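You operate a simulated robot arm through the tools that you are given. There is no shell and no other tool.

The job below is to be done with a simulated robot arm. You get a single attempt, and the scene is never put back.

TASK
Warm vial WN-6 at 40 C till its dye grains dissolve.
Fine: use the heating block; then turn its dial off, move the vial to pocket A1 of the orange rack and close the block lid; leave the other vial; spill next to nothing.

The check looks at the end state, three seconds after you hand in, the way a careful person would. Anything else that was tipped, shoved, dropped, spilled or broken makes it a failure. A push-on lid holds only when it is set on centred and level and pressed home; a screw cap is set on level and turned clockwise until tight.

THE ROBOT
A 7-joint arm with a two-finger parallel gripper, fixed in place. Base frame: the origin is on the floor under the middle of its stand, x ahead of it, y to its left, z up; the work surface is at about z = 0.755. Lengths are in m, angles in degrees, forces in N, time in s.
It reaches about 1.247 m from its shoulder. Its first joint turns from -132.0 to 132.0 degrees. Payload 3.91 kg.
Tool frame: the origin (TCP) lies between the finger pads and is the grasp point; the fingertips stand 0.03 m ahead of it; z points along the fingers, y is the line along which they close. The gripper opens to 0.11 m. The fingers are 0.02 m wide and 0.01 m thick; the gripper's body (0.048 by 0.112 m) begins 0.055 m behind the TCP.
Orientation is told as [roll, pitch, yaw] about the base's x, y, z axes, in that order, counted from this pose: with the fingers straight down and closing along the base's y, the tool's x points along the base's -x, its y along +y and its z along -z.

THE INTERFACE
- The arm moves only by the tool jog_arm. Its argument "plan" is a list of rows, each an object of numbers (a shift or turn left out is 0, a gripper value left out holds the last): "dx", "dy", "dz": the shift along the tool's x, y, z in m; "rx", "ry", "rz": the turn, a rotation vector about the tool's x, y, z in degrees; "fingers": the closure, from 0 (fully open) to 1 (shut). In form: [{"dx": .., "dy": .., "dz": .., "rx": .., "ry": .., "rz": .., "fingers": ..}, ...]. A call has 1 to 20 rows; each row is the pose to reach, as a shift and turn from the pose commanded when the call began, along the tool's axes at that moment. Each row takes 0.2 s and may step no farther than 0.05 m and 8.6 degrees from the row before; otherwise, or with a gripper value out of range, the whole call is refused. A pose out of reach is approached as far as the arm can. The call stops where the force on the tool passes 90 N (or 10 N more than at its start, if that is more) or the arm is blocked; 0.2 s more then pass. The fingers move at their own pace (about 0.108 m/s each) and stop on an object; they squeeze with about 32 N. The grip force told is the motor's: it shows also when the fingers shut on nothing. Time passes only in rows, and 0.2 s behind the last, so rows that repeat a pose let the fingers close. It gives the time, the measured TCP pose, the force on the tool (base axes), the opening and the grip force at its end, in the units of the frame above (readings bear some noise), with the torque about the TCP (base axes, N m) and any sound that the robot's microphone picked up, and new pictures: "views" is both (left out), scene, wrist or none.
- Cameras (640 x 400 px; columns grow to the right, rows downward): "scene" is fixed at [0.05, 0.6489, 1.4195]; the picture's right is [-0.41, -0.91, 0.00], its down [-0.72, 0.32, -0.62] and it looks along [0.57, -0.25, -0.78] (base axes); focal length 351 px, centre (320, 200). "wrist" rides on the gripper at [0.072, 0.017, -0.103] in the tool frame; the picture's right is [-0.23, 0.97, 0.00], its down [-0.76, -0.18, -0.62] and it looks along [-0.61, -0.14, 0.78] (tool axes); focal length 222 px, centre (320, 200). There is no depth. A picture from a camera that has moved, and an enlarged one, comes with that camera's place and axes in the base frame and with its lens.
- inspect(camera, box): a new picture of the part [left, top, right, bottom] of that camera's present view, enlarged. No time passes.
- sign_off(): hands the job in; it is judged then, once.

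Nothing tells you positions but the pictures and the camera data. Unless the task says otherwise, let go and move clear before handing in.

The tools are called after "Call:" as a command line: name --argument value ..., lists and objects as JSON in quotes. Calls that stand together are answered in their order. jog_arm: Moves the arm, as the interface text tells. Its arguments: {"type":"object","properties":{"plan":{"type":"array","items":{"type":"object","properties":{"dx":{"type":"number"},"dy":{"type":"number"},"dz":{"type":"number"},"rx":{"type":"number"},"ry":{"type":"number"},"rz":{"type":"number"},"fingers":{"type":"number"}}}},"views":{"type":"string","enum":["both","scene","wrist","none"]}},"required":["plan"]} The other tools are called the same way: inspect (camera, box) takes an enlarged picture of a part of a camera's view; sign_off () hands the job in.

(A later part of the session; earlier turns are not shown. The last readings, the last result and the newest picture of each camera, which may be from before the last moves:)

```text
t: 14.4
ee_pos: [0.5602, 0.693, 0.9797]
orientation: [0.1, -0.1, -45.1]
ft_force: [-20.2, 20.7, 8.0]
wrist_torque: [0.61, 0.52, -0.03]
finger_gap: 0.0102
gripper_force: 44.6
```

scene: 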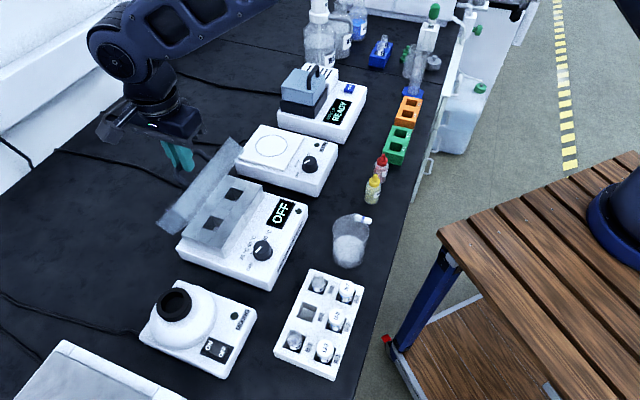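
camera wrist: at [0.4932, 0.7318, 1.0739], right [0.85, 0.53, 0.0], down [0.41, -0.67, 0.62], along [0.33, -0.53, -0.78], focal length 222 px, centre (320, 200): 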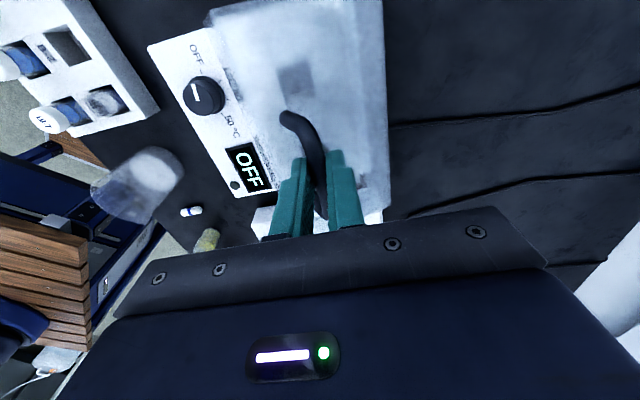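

Over-corrected sideways; I'll take 1.9 mm of it back and continue the arc to about 70°.

Call:
jog_arm --plan '[{"dx": 0.001, "dz": -0.0002}, {"dx": 0.0019, "dz": -0.0004}, {"dx": 0.0019, "dy": 0.0048, "dz": -0.0004}, {"dx": 0.0019, "dy": 0.0097, "dz": -0.0003}, {"dx": 0.0019, "dy": 0.0146, "dz": 0.0002}, {"dx": 0.0019, "dy": 0.0194, "dz": 0.0009}, {"dx": 0.0019, "dy": 0.0242, "dz": 0.0018}, {"dx": 0.0019, "dy": 0.0289, "dz": 0.0028}, {"dx": 0.0019, "dy": 0.0336, "dz": 0.0041}, {"dx": 0.0019, "dy": 0.0383, "dz": 0.0055}, {"dx": 0.0019, "dy": 0.0383, "dz": 0.0055}]'

```text
t: 16.8
ee_pos: [0.5902, 0.7218, 0.9734]
orientation: [0.0, -0.1, -45.0]
ft_force: [-1.2, 0.9, -0.9]
wrist_torque: [0.04, 0.04, -0.01]
finger_gap: 0.0104
gripper_force: 45.3
camera wrist: at [0.5488, 0.7854, 1.0757], right [0.85, 0.53, 0.0], down [0.41, -0.66, 0.62], along [0.33, -0.53, -0.78], focal length 222 px, centre (320, 200)
```

scene: 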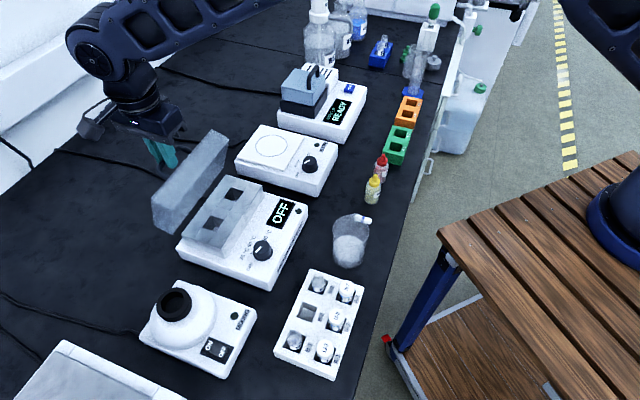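
wrist: 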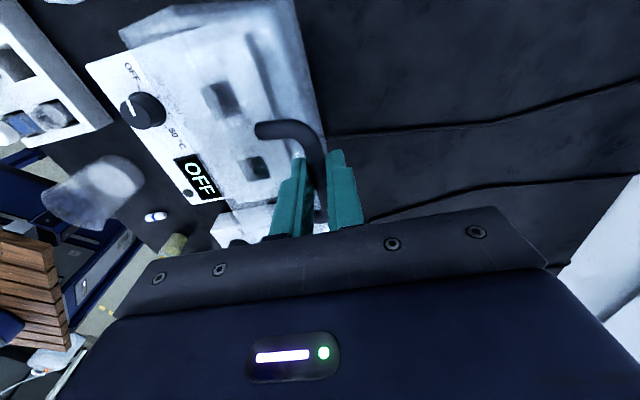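

Forces are nearly zero with the lid at about 70°. I'll continue to 90°.

Call:
jog_arm --plan '[{"dy": 0.0046, "dz": 0.0017}, {"dy": 0.0091, "dz": 0.0036}, {"dy": 0.0135, "dz": 0.0056}, {"dy": 0.0178, "dz": 0.0078}, {"dy": 0.022, "dz": 0.0103}, {"dy": 0.0261, "dz": 0.0129}, {"dy": 0.0301, "dz": 0.0157}, {"dy": 0.034, "dz": 0.0187}, {"dy": 0.034, "dz": 0.0187}]'

```text
t: 18.8
ee_pos: [0.6114, 0.7441, 0.9545]
orientation: [0.0, 0.1, -45.1]
ft_force: [3.8, 1.2, 4.3]
wrist_torque: [-0.02, -0.08, -0.01]
finger_gap: 0.0104
gripper_force: 44.5
camera wrist: at [0.5722, 0.8088, 1.0583], right [0.85, 0.53, 0.0], down [0.41, -0.67, 0.62], along [0.33, -0.53, -0.78], focal length 222 px, centre (320, 200)
```

scene: 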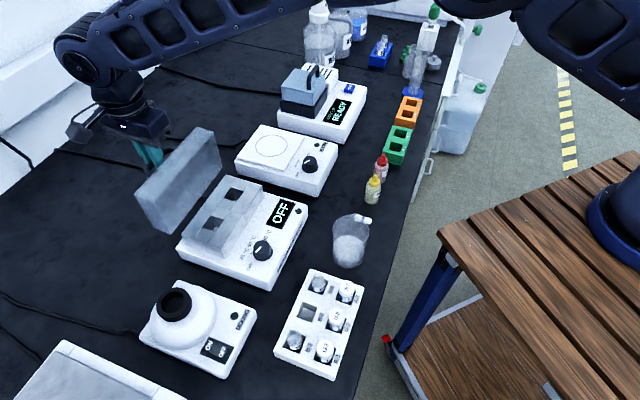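
wrist: 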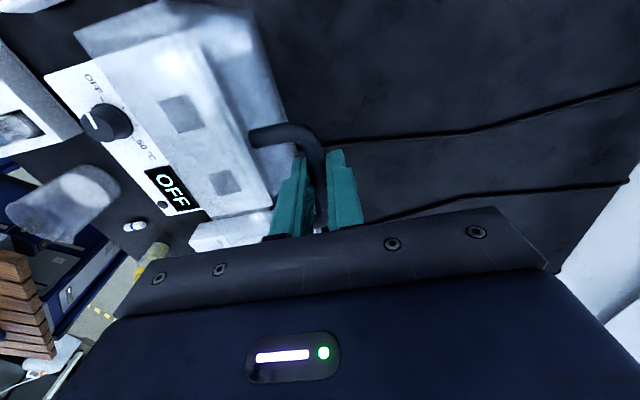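

Call:
jog_arm --plan '[{"dy": 0.0037, "dz": 0.0031}, {"dy": 0.0073, "dz": 0.0064}, {"dy": 0.0107, "dz": 0.0099}, {"dy": 0.014, "dz": 0.0135}, {"dy": 0.014, "dz": 0.0135}]'

```text
t: 20.0
ee_pos: [0.6221, 0.7547, 0.9423]
orientation: [0.1, 0.1, -45.0]
ft_force: [9.4, 4.6, 8.7]
wrist_torque: [-0.03, -0.27, 0.04]
finger_gap: 0.0106
gripper_force: 44.9
camera wrist: at [0.5828, 0.8193, 1.0445], right [0.85, 0.53, 0.0], down [0.41, -0.67, 0.62], along [0.33, -0.53, -0.78], focal length 222 px, centre (320, 200)
```

scene: 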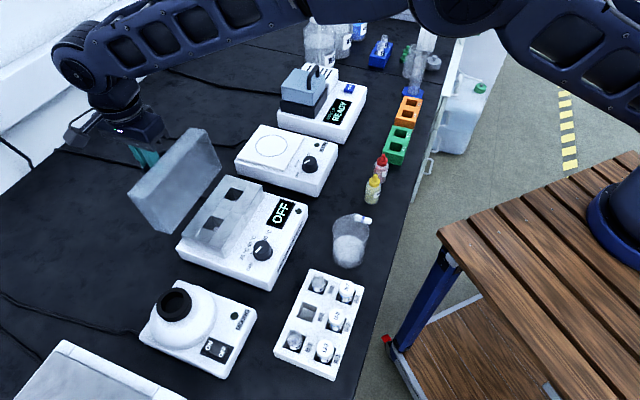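
wrist: 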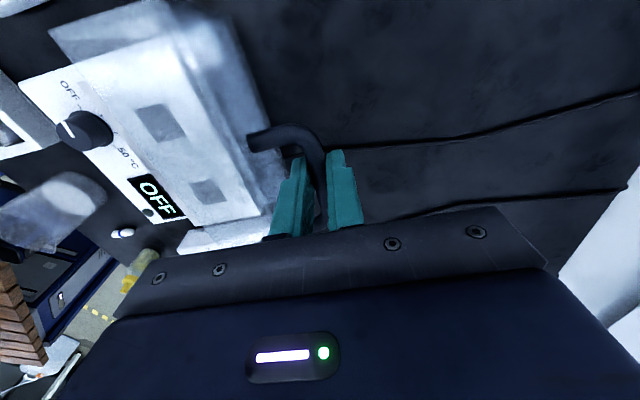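

Call:
jog_arm --plan '[{"dy": 0.0004, "dz": -0.0004}, {"dy": 0.0034, "dz": 0.0034}, {"dy": 0.0065, "dz": 0.0072}, {"dy": 0.0065, "dz": 0.0072}]'

```text
t: 21.0
ee_pos: [0.6256, 0.7594, 0.9371]
orientation: [0.2, 0.0, -45.1]
ft_force: [-0.6, -23.1, 29.3]
wrist_torque: [-0.51, -0.11, 0.04]
finger_gap: 0.0101
gripper_force: 44.9
camera wrist: at [0.5861, 0.8227, 1.039], right [0.85, 0.53, 0.0], down [0.41, -0.67, 0.62], along [0.33, -0.53, -0.78], focal length 222 px, centre (320, 200)
```

scene: 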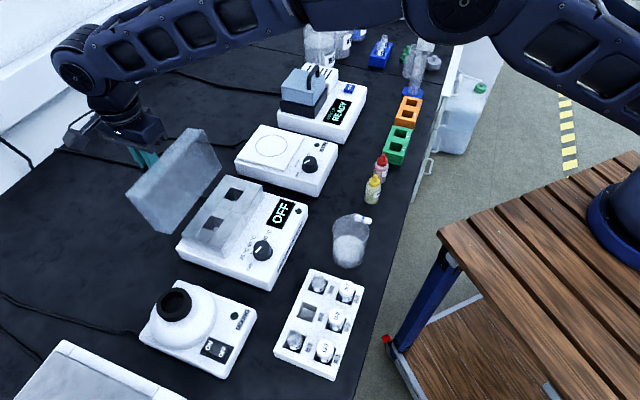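
wrist: 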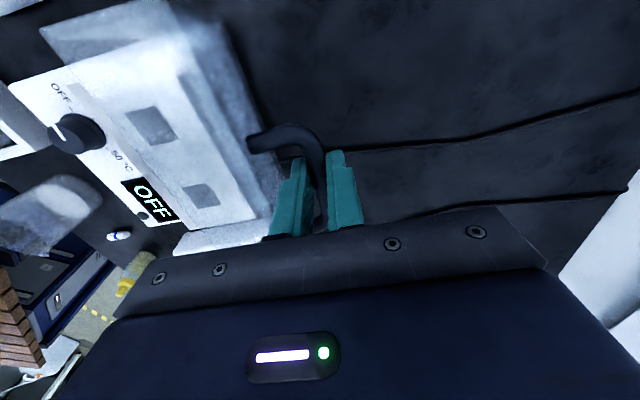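

The lid has hit its stop at about 103°. I'll back off slightly, release, and lift straight up.

Call:
jog_arm --plan '[{"dy": -0.0015, "dz": -0.0017, "fingers": 1.0}, {"dy": -0.0015, "dz": -0.0017, "fingers": 1.0}, {"dy": -0.0015, "dz": -0.0017, "fingers": 0.8}, {"dy": -0.0015, "dz": -0.0017, "fingers": 0.8}, {"dy": -0.0015, "dz": -0.0017, "fingers": 0.8}]'

```text
t: 22.2
ee_pos: [0.6252, 0.7592, 0.9353]
orientation: [0.0, 0.0, -45.0]
ft_force: [0.5, 0.5, 0.1]
wrist_torque: [0.01, 0.04, -0.02]
finger_gap: 0.022
gripper_force: 0.1
camera wrist: at [0.585, 0.8227, 1.0382], right [0.85, 0.53, 0.0], down [0.41, -0.66, 0.62], along [0.33, -0.53, -0.78], focal length 222 px, centre (320, 200)
```

scene: 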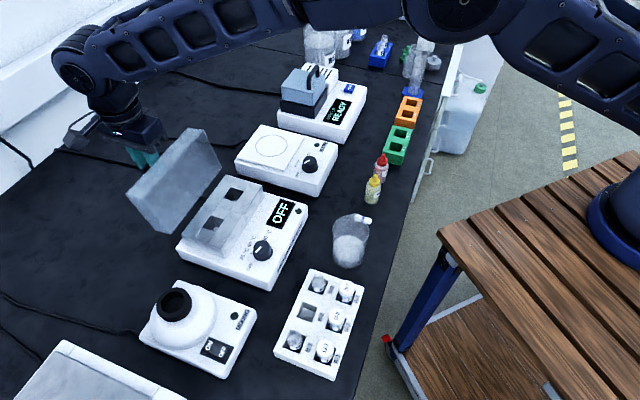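
wrist: 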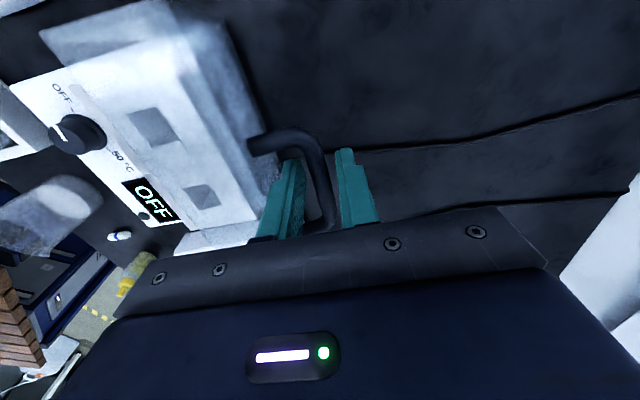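

The lid stays open on its own. I'll lift straight off the handle, then move over the dial for a closer measurement.

Call:
jog_arm --plan '[{"dz": -0.035}, {"dz": -0.07}, {"dz": -0.1}, {"dx": -0.0033, "dy": -0.0356, "dz": -0.1, "rz": -7.5}, {"dx": -0.0066, "dy": -0.0712, "dz": -0.1, "rz": -15}, {"dx": -0.01, "dy": -0.1068, "dz": -0.1, "rz": -22.5}, {"dx": -0.0132, "dy": -0.1424, "dz": -0.1, "rz": -30}, {"dx": -0.0165, "dy": -0.178, "dz": -0.1, "rz": -37.5}, {"dx": -0.0198, "dy": -0.2135, "dz": -0.1, "rz": -45}, {"dx": -0.0198, "dy": -0.2135, "dz": -0.1, "rz": -45}]'

```text
t: 24.4
ee_pos: [0.4867, 0.594, 1.0383]
orientation: [0.0, 0.0, 0.0]
ft_force: [0.2, 0.2, -0.1]
wrist_torque: [0.0, 0.01, 0.0]
finger_gap: 0.0217
gripper_force: 0.1
camera wrist: at [0.4146, 0.6108, 1.1404], right [0.23, 0.97, 0.0], down [0.76, -0.18, 0.62], along [0.61, -0.14, -0.78], focal length 222 px, centre (320, 200)
```

scene: 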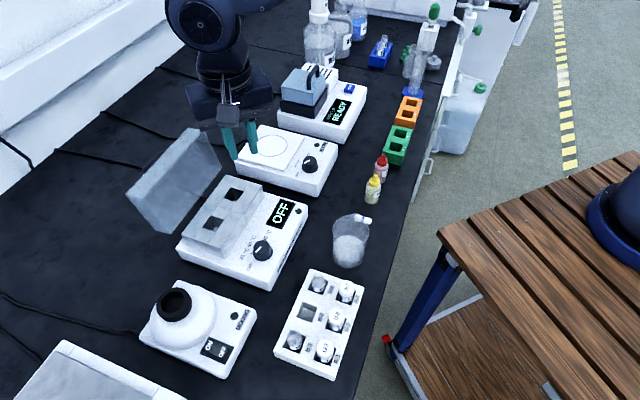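
wrist: 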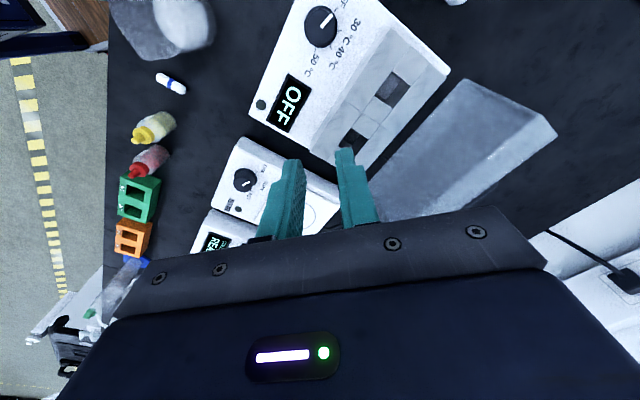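

Call:
inspect --camera "wrist" --box '[285, 0, 365, 60]'

Call:
inspect --camera "wrist" --box '[320, 50, 440, 180]'

Call:
inspect --camera "scene" --box '[170, 165, 300, 285]'

Call:
inspect --camera "wrist" --box '[80, 150, 180, 280]'

```text
6.67 times, centred on (325, 30) of wrist
camera zoom: at [0.4146, 0.6108, 1.1404], right [0.23, 0.97, 0.0], down [0.76, -0.18, 0.62], along [0.61, -0.14, -0.78], focal length 1481 px, centre (287, 1333)
```

zoom: 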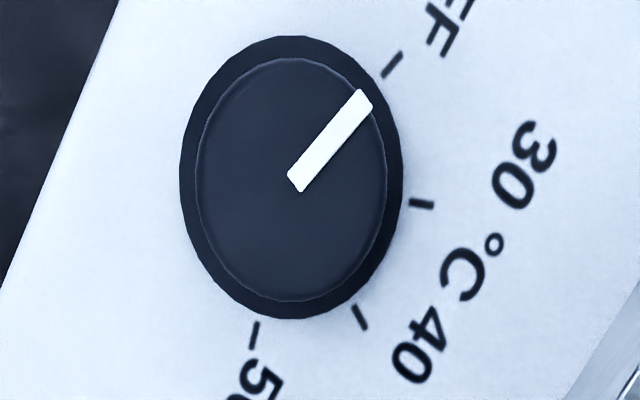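

```text
3.08 times, centred on (380, 115) of wrist
camera zoom: at [0.4146, 0.6108, 1.1404], right [0.23, 0.97, 0.0], down [0.76, -0.18, 0.62], along [0.61, -0.14, -0.78], focal length 684 px, centre (135, 462)
```

zoom: 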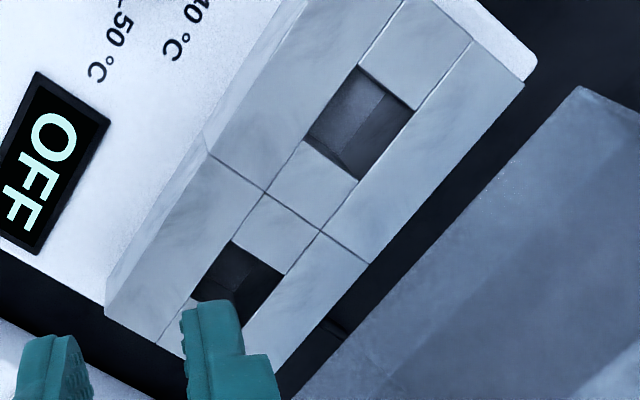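

```text
3.33 times, centred on (235, 225) of scene
camera zoom: at [0.05, 0.6489, 1.4195], right [-0.41, -0.91, 0.0], down [-0.72, 0.32, -0.62], along [0.57, -0.25, -0.78], focal length 1171 px, centre (603, 117)
```

zoom: 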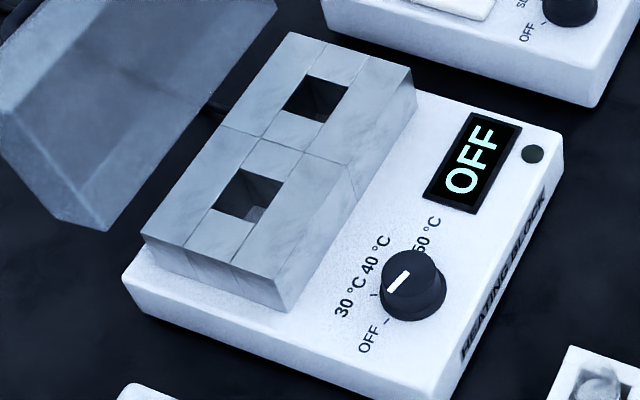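

```text
3.08 times, centred on (130, 215) of wrist
camera zoom: at [0.4146, 0.6108, 1.1404], right [0.23, 0.97, 0.0], down [0.76, -0.18, 0.62], along [0.61, -0.14, -0.78], focal length 684 px, centre (905, 154)
```

zoom: 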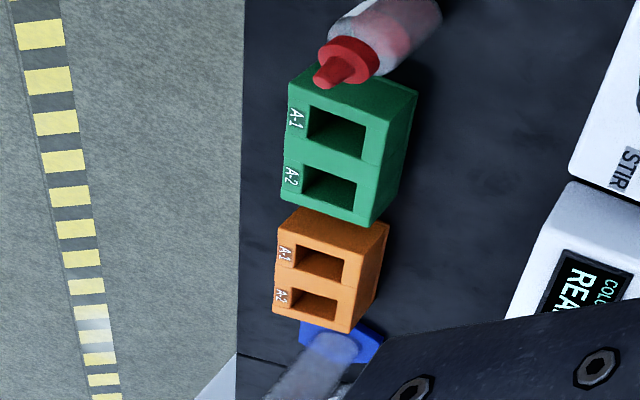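

The dial axis is at about (0.418, 0.611), knob top z≈0.832, diameter about 32 mm, tick spacing about 50°, so OFF→40 °C is 100° clockwise. I'll move above it at yaw +50 so the turn can end at −50.

Call:
jog_arm --plan '[{"dx": 0.01, "dy": 0.0025, "dz": 0.012, "rz": -7.2, "fingers": 0.545}, {"dx": 0.02, "dy": 0.005, "dz": 0.025, "rz": -14.4, "fingers": 0.545}, {"dx": 0.03, "dy": 0.0075, "dz": 0.038, "rz": -21.5, "fingers": 0.545}, {"dx": 0.04, "dy": 0.01, "dz": 0.05, "rz": -28.6, "fingers": 0.545}, {"dx": 0.05, "dy": 0.0125, "dz": 0.063, "rz": -35.8, "fingers": 0.545}, {"dx": 0.06, "dy": 0.015, "dz": 0.076, "rz": -43, "fingers": 0.545}, {"dx": 0.0687, "dy": 0.017, "dz": 0.088, "rz": -50, "fingers": 0.545}, {"dx": 0.0687, "dy": 0.017, "dz": 0.088, "rz": -50, "fingers": 0.545}]'

```text
t: 26.2
ee_pos: [0.4194, 0.6105, 0.9485]
orientation: [0.0, 0.0, 49.9]
ft_force: [-0.1, 0.0, -0.4]
wrist_torque: [0.02, 0.01, -0.03]
finger_gap: 0.05
gripper_force: 0.0
camera wrist: at [0.3596, 0.5664, 1.051], right [-0.6, 0.8, 0.0], down [0.62, 0.47, 0.62], along [0.5, 0.37, -0.78], focal length 222 px, centre (320, 200)
```

scene: 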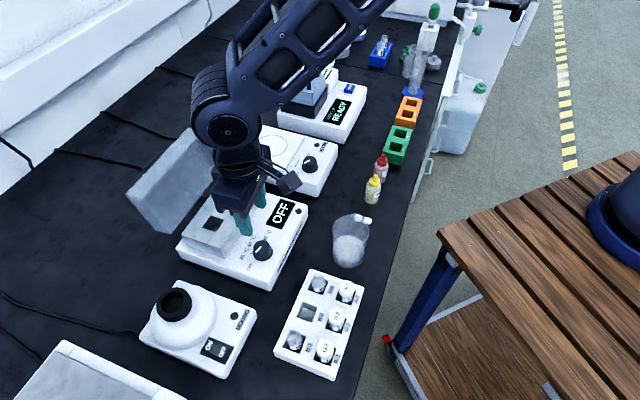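
wrist: 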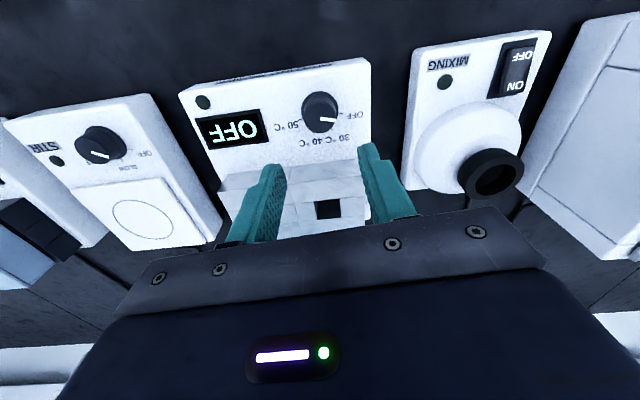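

Call:
inspect --camera "wrist" --box '[285, 80, 365, 140]'

Call:
inspect --camera "scene" --box '[200, 180, 300, 290]'

```text
6.67 times, centred on (325, 110) of wrist
camera zoom: at [0.3596, 0.5664, 1.051], right [-0.6, 0.8, 0.0], down [0.62, 0.47, 0.62], along [0.5, 0.37, -0.78], focal length 1481 px, centre (287, 800)
```

zoom: 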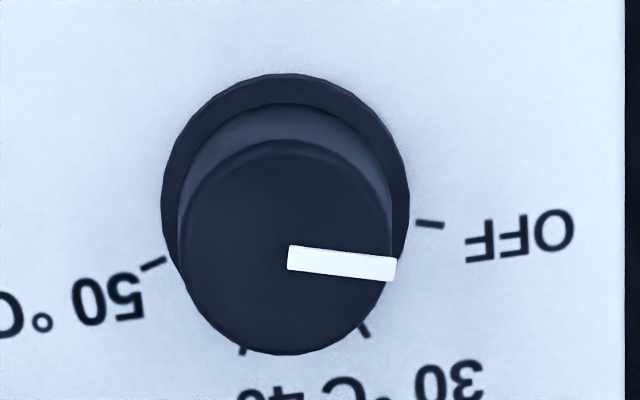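

```text
3.64 times, centred on (250, 235) of scene
camera zoom: at [0.05, 0.6489, 1.4195], right [-0.41, -0.91, 0.0], down [-0.72, 0.32, -0.62], along [0.57, -0.25, -0.78], focal length 1278 px, centre (574, 73)
```

zoom: 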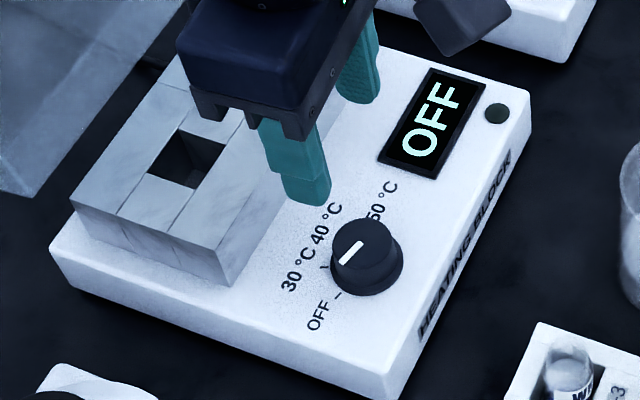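

Dial axis confirmed at (0.4172, 0.6103). Descending around the knob with a 50 mm gap.

Call:
jog_arm --plan '[{"dx": 0.0016, "dy": 0.0016, "dz": 0.03, "fingers": 0.545}, {"dx": 0.0016, "dy": 0.0016, "dz": 0.06, "fingers": 0.545}, {"dx": 0.0016, "dy": 0.0016, "dz": 0.085, "fingers": 0.545}, {"dx": 0.0016, "dy": 0.0016, "dz": 0.1, "fingers": 0.545}, {"dx": 0.0016, "dy": 0.0016, "dz": 0.1, "fingers": 0.545}]'

Call:
inspect --camera "scene" --box '[210, 190, 310, 290]'

Call:
inspect --camera "wrist" --box '[230, 60, 430, 220]'

```text
t: 27.4
ee_pos: [0.4178, 0.6099, 0.8479]
orientation: [0.1, 0.0, 49.9]
ft_force: [0.7, 0.8, 0.6]
wrist_torque: [-0.04, 0.0, 0.01]
finger_gap: 0.0501
gripper_force: 0.1
camera wrist: at [0.3577, 0.5663, 0.9505], right [-0.6, 0.8, 0.0], down [0.63, 0.47, 0.62], along [0.5, 0.37, -0.78], focal length 222 px, centre (320, 200)
```

scene: 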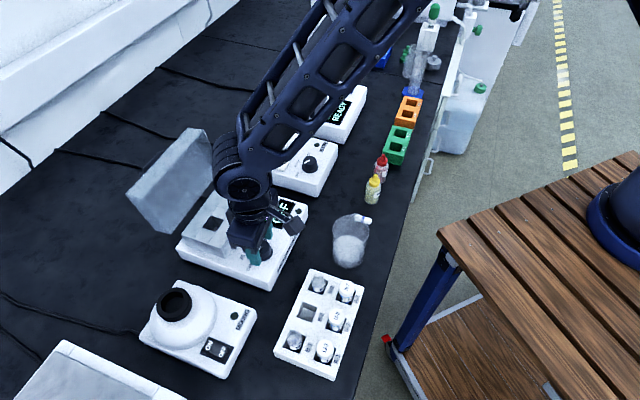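
wrist: 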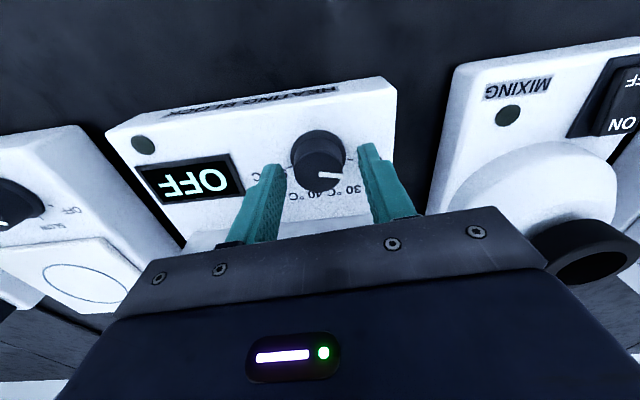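

```text
4.00 times, centred on (260, 240) of scene
camera zoom: at [0.05, 0.6489, 1.4195], right [-0.41, -0.91, 0.0], down [-0.72, 0.32, -0.62], along [0.57, -0.25, -0.78], focal length 1406 px, centre (560, 40)
```

zoom: 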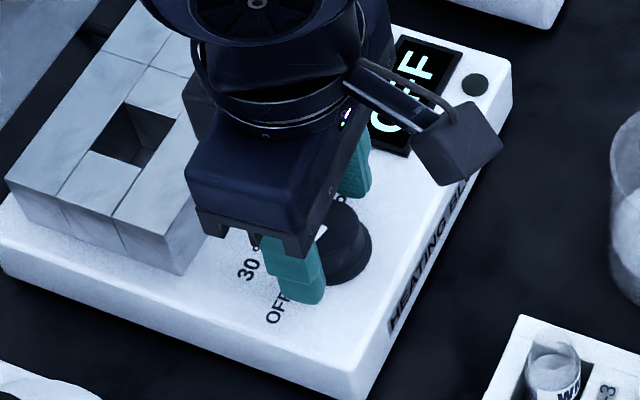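

```text
2.50 times, centred on (330, 140) of wrist
camera zoom: at [0.3577, 0.5663, 0.9505], right [-0.6, 0.8, 0.0], down [0.63, 0.47, 0.62], along [0.5, 0.37, -0.78], focal length 555 px, centre (295, 350)
```

zoom: 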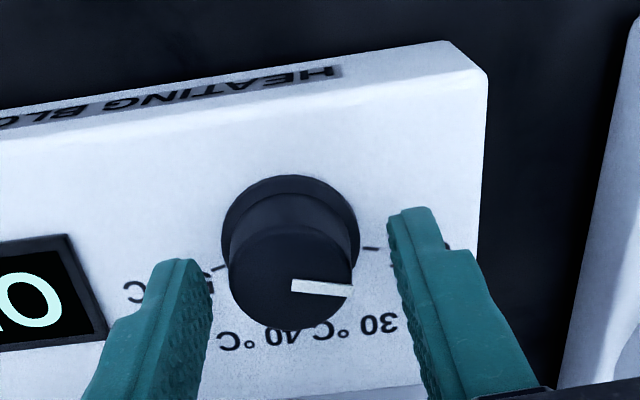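

The knob is centred between the fingers. Closing on it.

Call:
jog_arm --plan '[{"fingers": 0.65}, {"fingers": 0.8}, {"fingers": 1.0}, {"fingers": 1.0}]' --views "wrist"

```text
t: 28.4
ee_pos: [0.4177, 0.6088, 0.8474]
orientation: [0.0, 0.1, 50.0]
ft_force: [12.3, -14.2, 1.2]
wrist_torque: [-0.33, -0.2, 0.01]
finger_gap: 0.0332
gripper_force: 45.5
camera wrist: at [0.3588, 0.5655, 0.9506], right [-0.6, 0.8, 0.0], down [0.63, 0.47, 0.62], along [0.5, 0.37, -0.78], focal length 222 px, centre (320, 200)
```

wrist: 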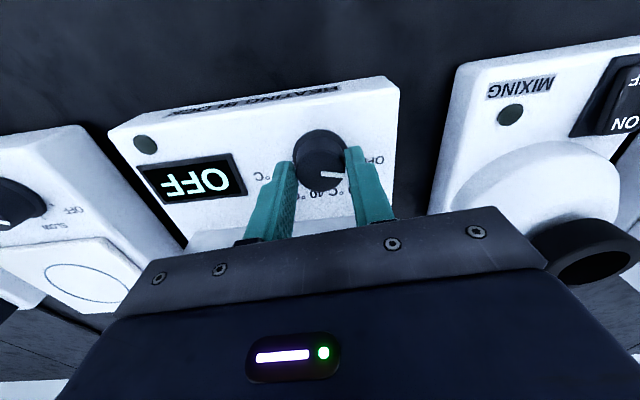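

Gripped at 33 mm with an 18 N side load; I'll relieve it by shifting 1 mm, then turn clockwise in stages, watching forces.

Call:
jog_arm --plan '[{"dy": -0.001}, {"dy": -0.001}, {"dy": -0.001, "rz": 8.0}, {"dy": -0.001, "rz": 16.0}, {"dy": -0.001, "rz": 24.0}, {"dy": -0.001, "rz": 32.0}, {"dy": -0.001, "rz": 32.0}]' --views "both"

```text
t: 30.0
ee_pos: [0.4189, 0.6109, 0.8481]
orientation: [0.0, 0.0, 17.9]
ft_force: [10.9, -9.9, 1.3]
wrist_torque: [-0.52, -0.57, -0.02]
finger_gap: 0.0336
gripper_force: 45.0
camera wrist: at [0.3439, 0.6043, 0.9506], right [-0.08, 1.0, 0.0], down [0.78, 0.06, 0.62], along [0.62, 0.05, -0.78], focal length 222 px, centre (320, 200)
```

scene: 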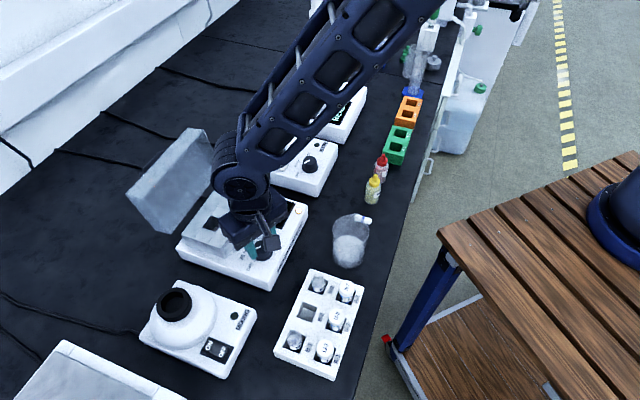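
wrist: 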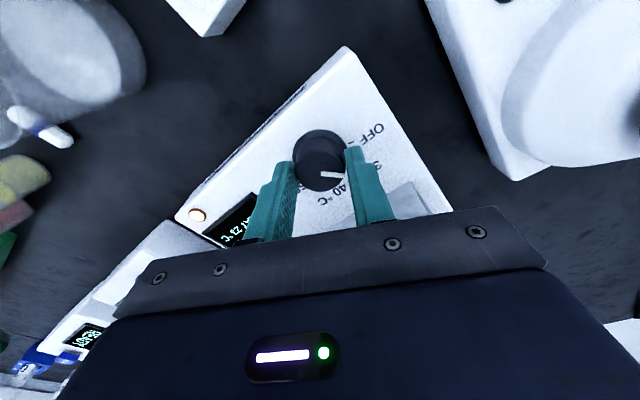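

The dial turns with the gripper, the display has come on (23 °C) and the LED lit. I'll correct the small offset and continue turning.

Call:
jog_arm --plan '[{"dx": -0.0004, "dy": -0.0008}, {"dx": -0.0004, "dy": -0.0008, "rz": 8.5}, {"dx": -0.0004, "dy": -0.0008, "rz": 17.0}, {"dx": -0.0004, "dy": -0.0008, "rz": 25.5}, {"dx": -0.0004, "dy": -0.0008, "rz": 34.0}, {"dx": -0.0004, "dy": -0.0008, "rz": 34.0}]' --views "both"

```text
t: 31.4
ee_pos: [0.4179, 0.6099, 0.8477]
orientation: [0.2, 0.0, -16.1]
ft_force: [-3.9, 8.5, 8.4]
wrist_torque: [0.15, 0.27, 0.02]
finger_gap: 0.0333
gripper_force: 44.6
camera wrist: at [0.3532, 0.6472, 0.9507], right [0.49, 0.87, 0.0], down [0.68, -0.38, 0.62], along [0.54, -0.3, -0.78], focal length 222 px, centre (320, 200)
```

scene: 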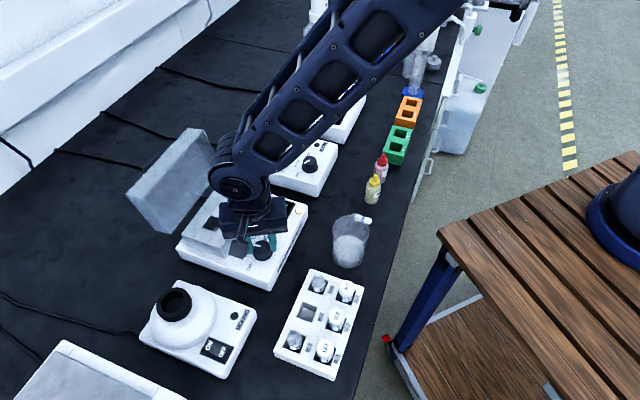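
wrist: 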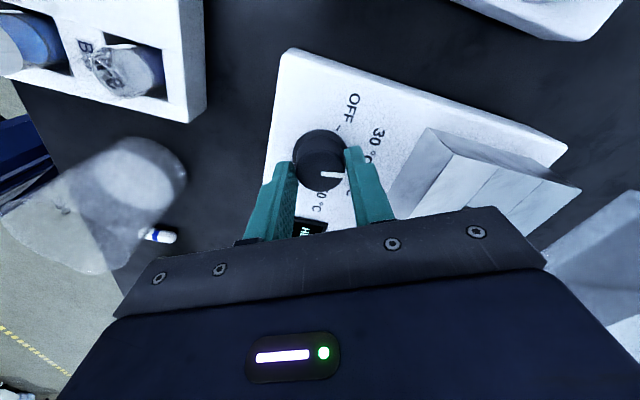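

Call:
jog_arm --plan '[{"rz": 8.5}, {"rz": 17.0}, {"rz": 25.5}, {"rz": 34.0}, {"rz": 34.0}]' --views "both"

Call:
inspect --camera "wrist" --box '[250, 90, 410, 230]'

```text
t: 32.6
ee_pos: [0.418, 0.6114, 0.8479]
orientation: [0.1, 0.1, -50.0]
ft_force: [0.0, 31.3, 8.0]
wrist_torque: [0.97, 0.06, 0.0]
finger_gap: 0.0335
gripper_force: 44.8
camera wrist: at [0.3848, 0.6777, 0.9508], right [0.89, 0.45, 0.0], down [0.35, -0.7, 0.62], along [0.28, -0.55, -0.78], focal length 222 px, centre (320, 200)
```

scene: 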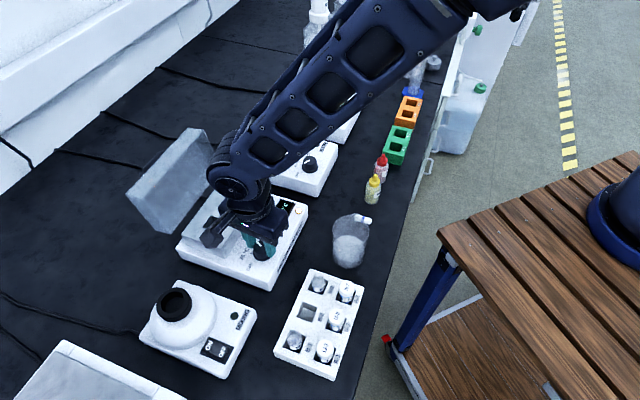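
wrist: 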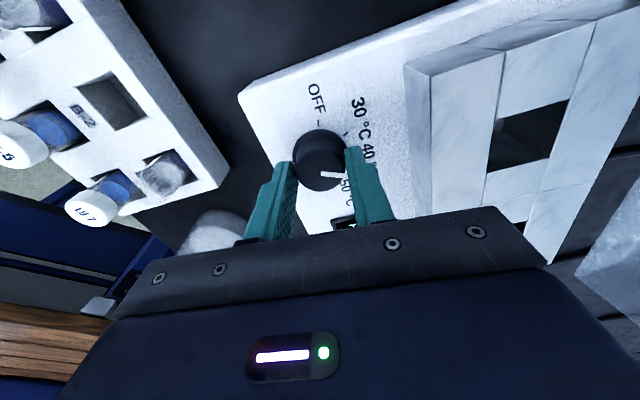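

```text
2.86 times, centred on (330, 160) of wrist
camera zoom: at [0.3848, 0.6777, 0.9508], right [0.89, 0.45, 0.0], down [0.35, -0.7, 0.62], along [0.28, -0.55, -0.78], focal length 635 px, centre (291, 314)
```

zoom: 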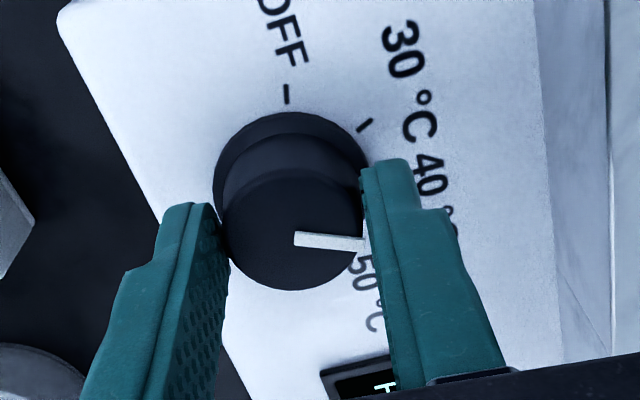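

Turned 100° in total. I'll release, lift, and check the pointer against the 40 °C mark.

Call:
jog_arm --plan '[{"fingers": 0.6}, {"fingers": 0.545}, {"dz": -0.02, "fingers": 0.545}, {"dz": -0.05, "fingers": 0.545}, {"dz": -0.1, "fingers": 0.545}, {"dz": -0.13, "fingers": 0.545}]' --views "both"

Call:
inspect --camera "wrist" --box '[240, 40, 380, 180]'

Call:
inspect --camera "scene" --box '[230, 190, 320, 280]'

```text
t: 34.0
ee_pos: [0.4171, 0.6094, 0.977]
orientation: [0.0, 0.0, -50.0]
ft_force: [0.5, -0.1, 0.7]
wrist_torque: [-0.06, -0.01, -0.03]
finger_gap: 0.0502
gripper_force: 0.0
camera wrist: at [0.3838, 0.6766, 1.0794], right [0.89, 0.45, 0.0], down [0.35, -0.7, 0.62], along [0.28, -0.56, -0.78], focal length 222 px, centre (320, 200)
```

scene: 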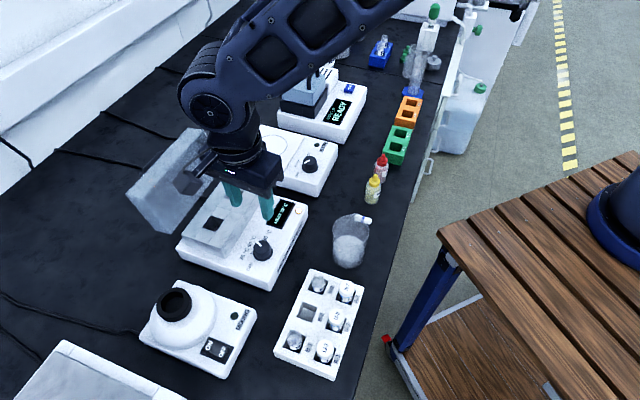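
wrist: 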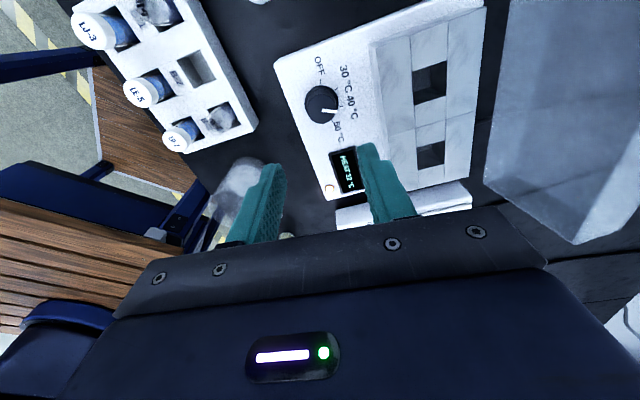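

```text
2.86 times, centred on (310, 110) of wrist
camera zoom: at [0.3838, 0.6766, 1.0794], right [0.89, 0.45, 0.0], down [0.35, -0.7, 0.62], along [0.28, -0.56, -0.78], focal length 635 px, centre (349, 457)
```

zoom: 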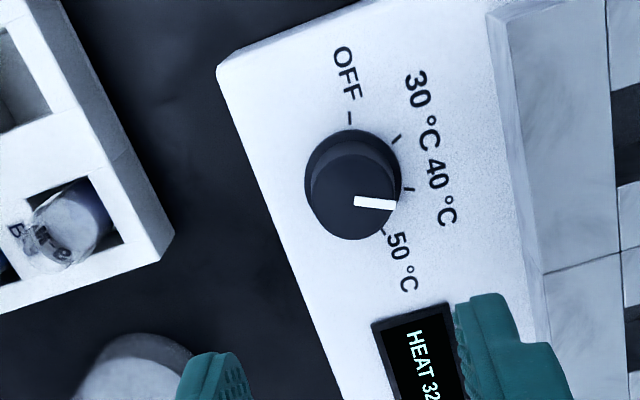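

```text
4.44 times, centred on (275, 235) of scene
camera zoom: at [0.05, 0.6489, 1.4195], right [-0.41, -0.91, 0.0], down [-0.72, 0.32, -0.62], along [0.57, -0.25, -0.78], focal length 1562 px, centre (520, 44)
```

zoom: 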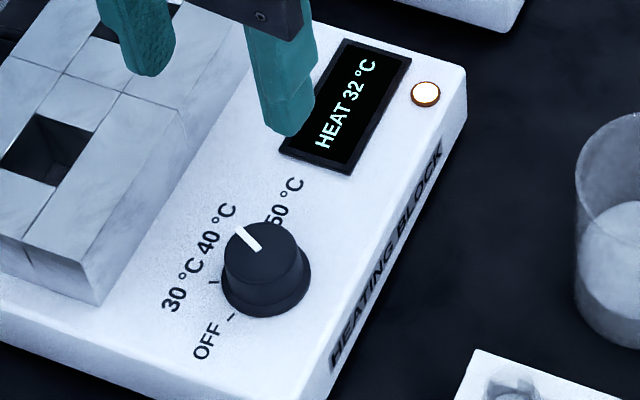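

The pointer sits at 40 °C and the display reads HEAT 32 °C and rising. Next I'll move above the WN vial with yaw +45 to align the grasp.

Call:
jog_arm --plan '[{"dx": 0.0007, "dy": -0.0104, "rz": -7.9}, {"dx": 0.0014, "dy": -0.0208, "rz": -15.8}, {"dx": 0.002, "dy": -0.0312, "rz": -23.7}, {"dx": 0.0027, "dy": -0.0417, "rz": -31.7}, {"dx": 0.0034, "dy": -0.0521, "rz": -39.6}, {"dx": 0.0041, "dy": -0.0625, "rz": -47.5}, {"dx": 0.0048, "dy": -0.0729, "rz": -55.4}, {"dx": 0.0055, "dy": -0.0833, "rz": -63.3}, {"dx": 0.0062, "dy": -0.0938, "rz": -71.2}, {"dx": 0.0068, "dy": -0.1042, "rz": -79.2}, {"dx": 0.0075, "dy": -0.1146, "rz": -87.1}, {"dx": 0.0082, "dy": -0.125, "rz": -95}, {"dx": 0.0082, "dy": -0.125, "rz": -95}]' --views "both"

Call:
inspect --camera "wrist" --box '[220, 40, 420, 220]'

Call:
inspect --camera "scene" --box '[260, 190, 310, 230]'

```text
t: 36.8
ee_pos: [0.3186, 0.5357, 0.9773]
orientation: [0.1, -0.1, 45.1]
ft_force: [-0.4, 1.2, 0.0]
wrist_torque: [-0.01, 0.0, 0.01]
finger_gap: 0.0501
gripper_force: 0.1
camera wrist: at [0.2546, 0.4961, 1.08], right [-0.53, 0.85, 0.0], down [0.66, 0.41, 0.62], along [0.53, 0.33, -0.78], focal length 222 px, centre (320, 200)
```

scene: 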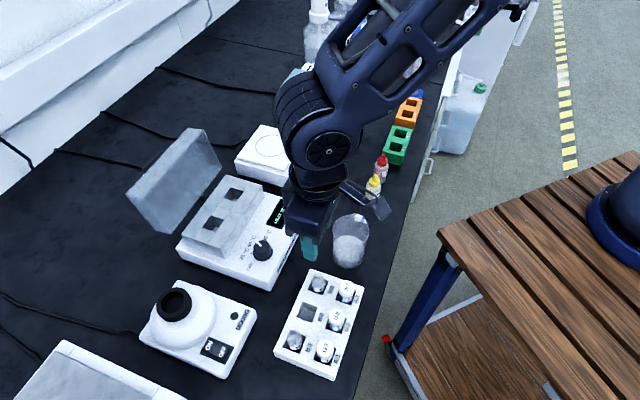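
wrist: 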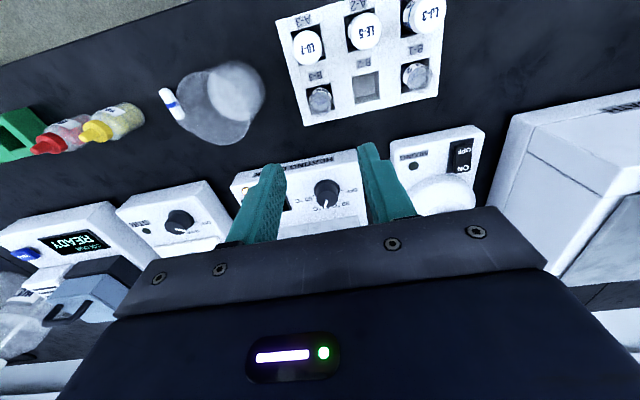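

```text
2.22 times, centred on (320, 130) of wrist
camera zoom: at [0.2546, 0.4961, 1.08], right [-0.53, 0.85, 0.0], down [0.66, 0.41, 0.62], along [0.53, 0.33, -0.78], focal length 494 px, centre (320, 356)
```

zoom: 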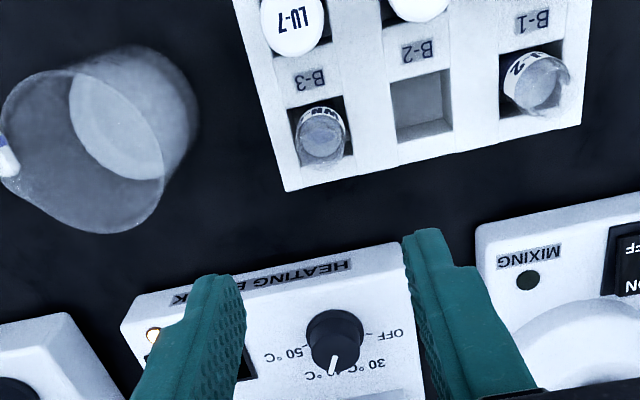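

```text
10.00 times, centred on (285, 210) of scene
camera zoom: at [0.05, 0.6489, 1.4195], right [-0.41, -0.91, 0.0], down [-0.72, 0.32, -0.62], along [0.57, -0.25, -0.78], focal length 3514 px, centre (670, 100)
```

zoom: 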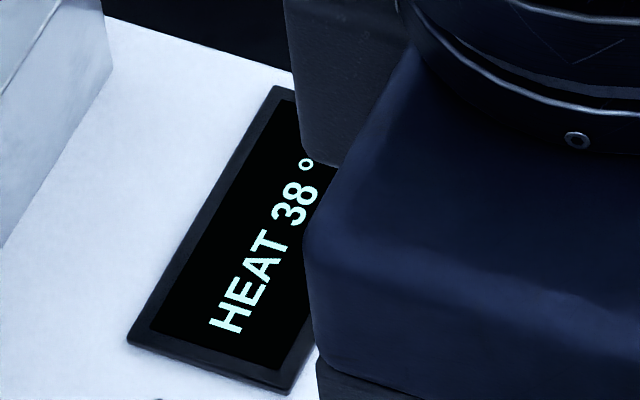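

Call:
inspect --camera "wrist" --box '[295, 75, 355, 125]'

Call:
inspect --camera "wrist" --box '[270, 0, 450, 130]'

```text
8.00 times, centred on (325, 100) of wrist
camera zoom: at [0.2546, 0.4961, 1.08], right [-0.53, 0.85, 0.0], down [0.66, 0.41, 0.62], along [0.53, 0.33, -0.78], focal length 1777 px, centre (280, 1000)
```

zoom: 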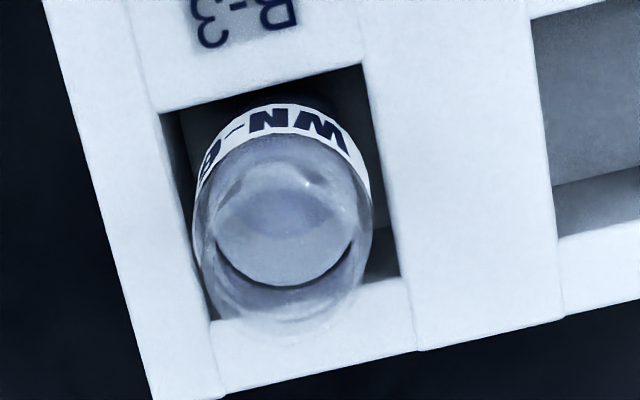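

```text
3.08 times, centred on (360, 65) of wrist
camera zoom: at [0.2546, 0.4961, 1.08], right [-0.53, 0.85, 0.0], down [0.66, 0.41, 0.62], along [0.53, 0.33, -0.78], focal length 684 px, centre (197, 615)
```

zoom: 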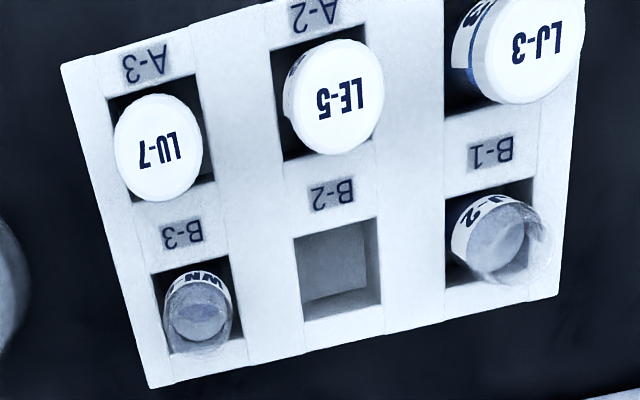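

This is confirmed as WN-6 (rim at about (0.3155, 0.5345, 0.828)); tray rows run at −45°. I'll zoom to determine the vial's shoulder height before choosing the grip height.

Call:
inspect --camera "scene" --box '[306, 266, 338, 296]'

Call:
inspect --camera "wrist" --box '[305, 80, 340, 120]'

Call:
inspect --camera "scene" --box '[190, 180, 260, 250]'

```text
13.33 times, centred on (322, 281) of scene
camera zoom: at [0.05, 0.6489, 1.4195], right [-0.41, -0.91, 0.0], down [-0.72, 0.32, -0.62], along [0.57, -0.25, -0.78], focal length 4685 px, centre (293, -880)
```

zoom: 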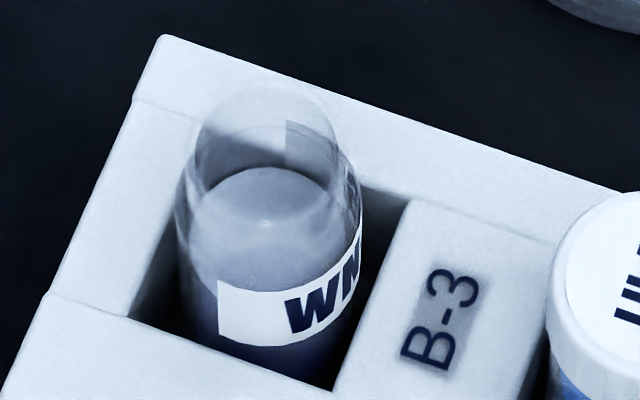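

```text
10.00 times, centred on (322, 100) of wrist
camera zoom: at [0.2546, 0.4961, 1.08], right [-0.53, 0.85, 0.0], down [0.66, 0.41, 0.62], along [0.53, 0.33, -0.78], focal length 2221 px, centre (295, 1200)
```

zoom: 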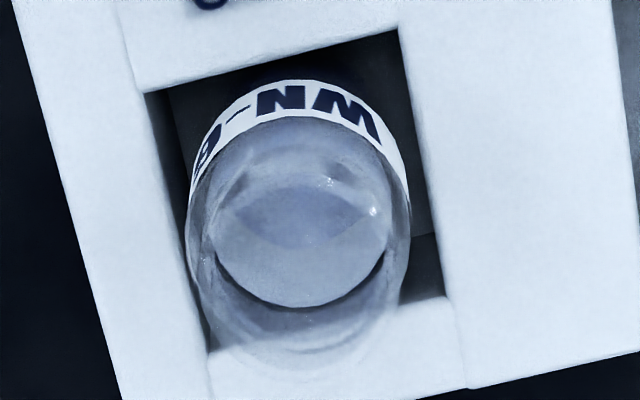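

```text
5.71 times, centred on (225, 215) of scene
camera zoom: at [0.05, 0.6489, 1.4195], right [-0.41, -0.91, 0.0], down [-0.72, 0.32, -0.62], along [0.57, -0.25, -0.78], focal length 2008 px, centre (863, 114)
```

zoom: 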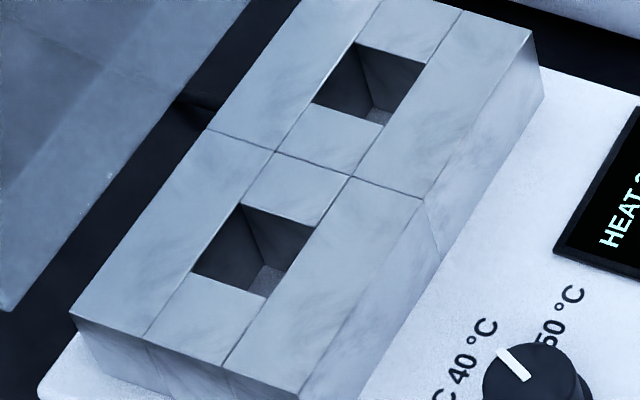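

Block pocket floor works out at z≈0.811 (37 mm deep) and the vial shoulder near z=0.812, so I'll grip with the fingertips at z≈0.800. Descending around WN-6.

Call:
jog_arm --plan '[{"dx": 0.003, "dy": 0.0016, "dz": 0.03, "fingers": 0.545}, {"dx": 0.003, "dy": 0.0016, "dz": 0.06, "fingers": 0.545}, {"dx": 0.003, "dy": 0.0016, "dz": 0.09, "fingers": 0.545}, {"dx": 0.003, "dy": 0.0016, "dz": 0.11, "fingers": 0.545}, {"dx": 0.003, "dy": 0.0016, "dz": 0.13, "fingers": 0.545}, {"dx": 0.003, "dy": 0.0016, "dz": 0.13, "fingers": 0.545}]' --views "both"

Call:
inspect --camera "wrist" --box '[220, 100, 420, 240]'

Call:
inspect --camera "scene" --box '[280, 240, 360, 310]'

```text
t: 38.2
ee_pos: [0.3146, 0.5334, 0.8462]
orientation: [0.0, -0.1, 45.0]
ft_force: [0.7, -0.5, 0.2]
wrist_torque: [0.01, 0.0, 0.0]
finger_gap: 0.0501
gripper_force: 0.1
camera wrist: at [0.2511, 0.4959, 0.9491], right [-0.53, 0.85, 0.0], down [0.66, 0.41, 0.62], along [0.53, 0.33, -0.78], focal length 222 px, centre (320, 200)
```

scene: 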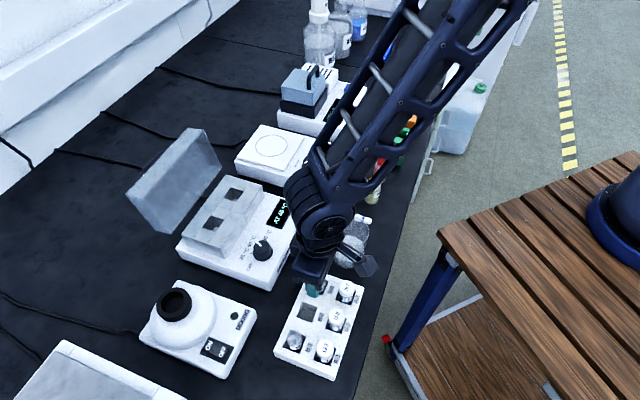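
wrist: 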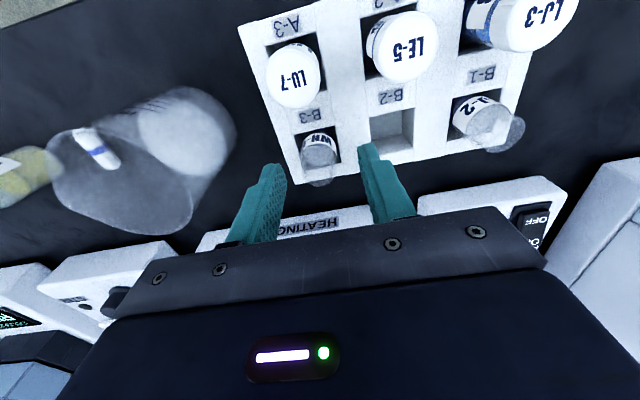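

```text
2.86 times, centred on (320, 170) of wrist
camera zoom: at [0.2511, 0.4959, 0.9491], right [-0.53, 0.85, 0.0], down [0.66, 0.41, 0.62], along [0.53, 0.33, -0.78], focal length 635 px, centre (320, 286)
```

zoom: 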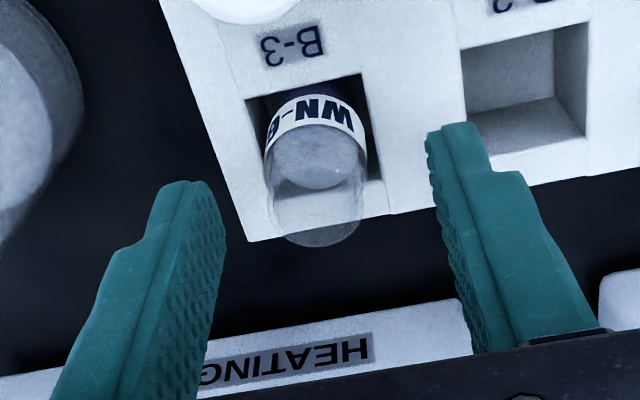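

```text
5.71 times, centred on (320, 275) of scene
camera zoom: at [0.05, 0.6489, 1.4195], right [-0.41, -0.91, 0.0], down [-0.72, 0.32, -0.62], along [0.57, -0.25, -0.78], focal length 2008 px, centre (320, -229)
```

zoom: 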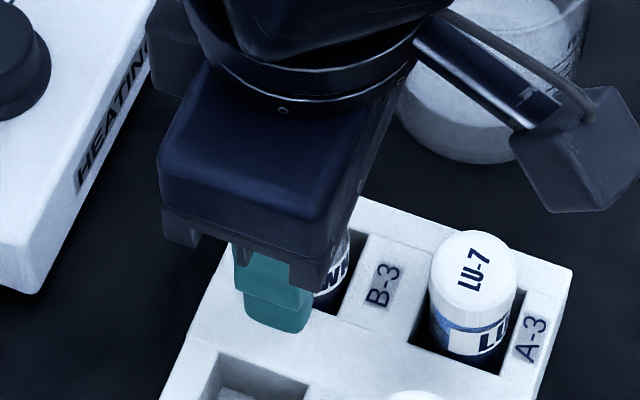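

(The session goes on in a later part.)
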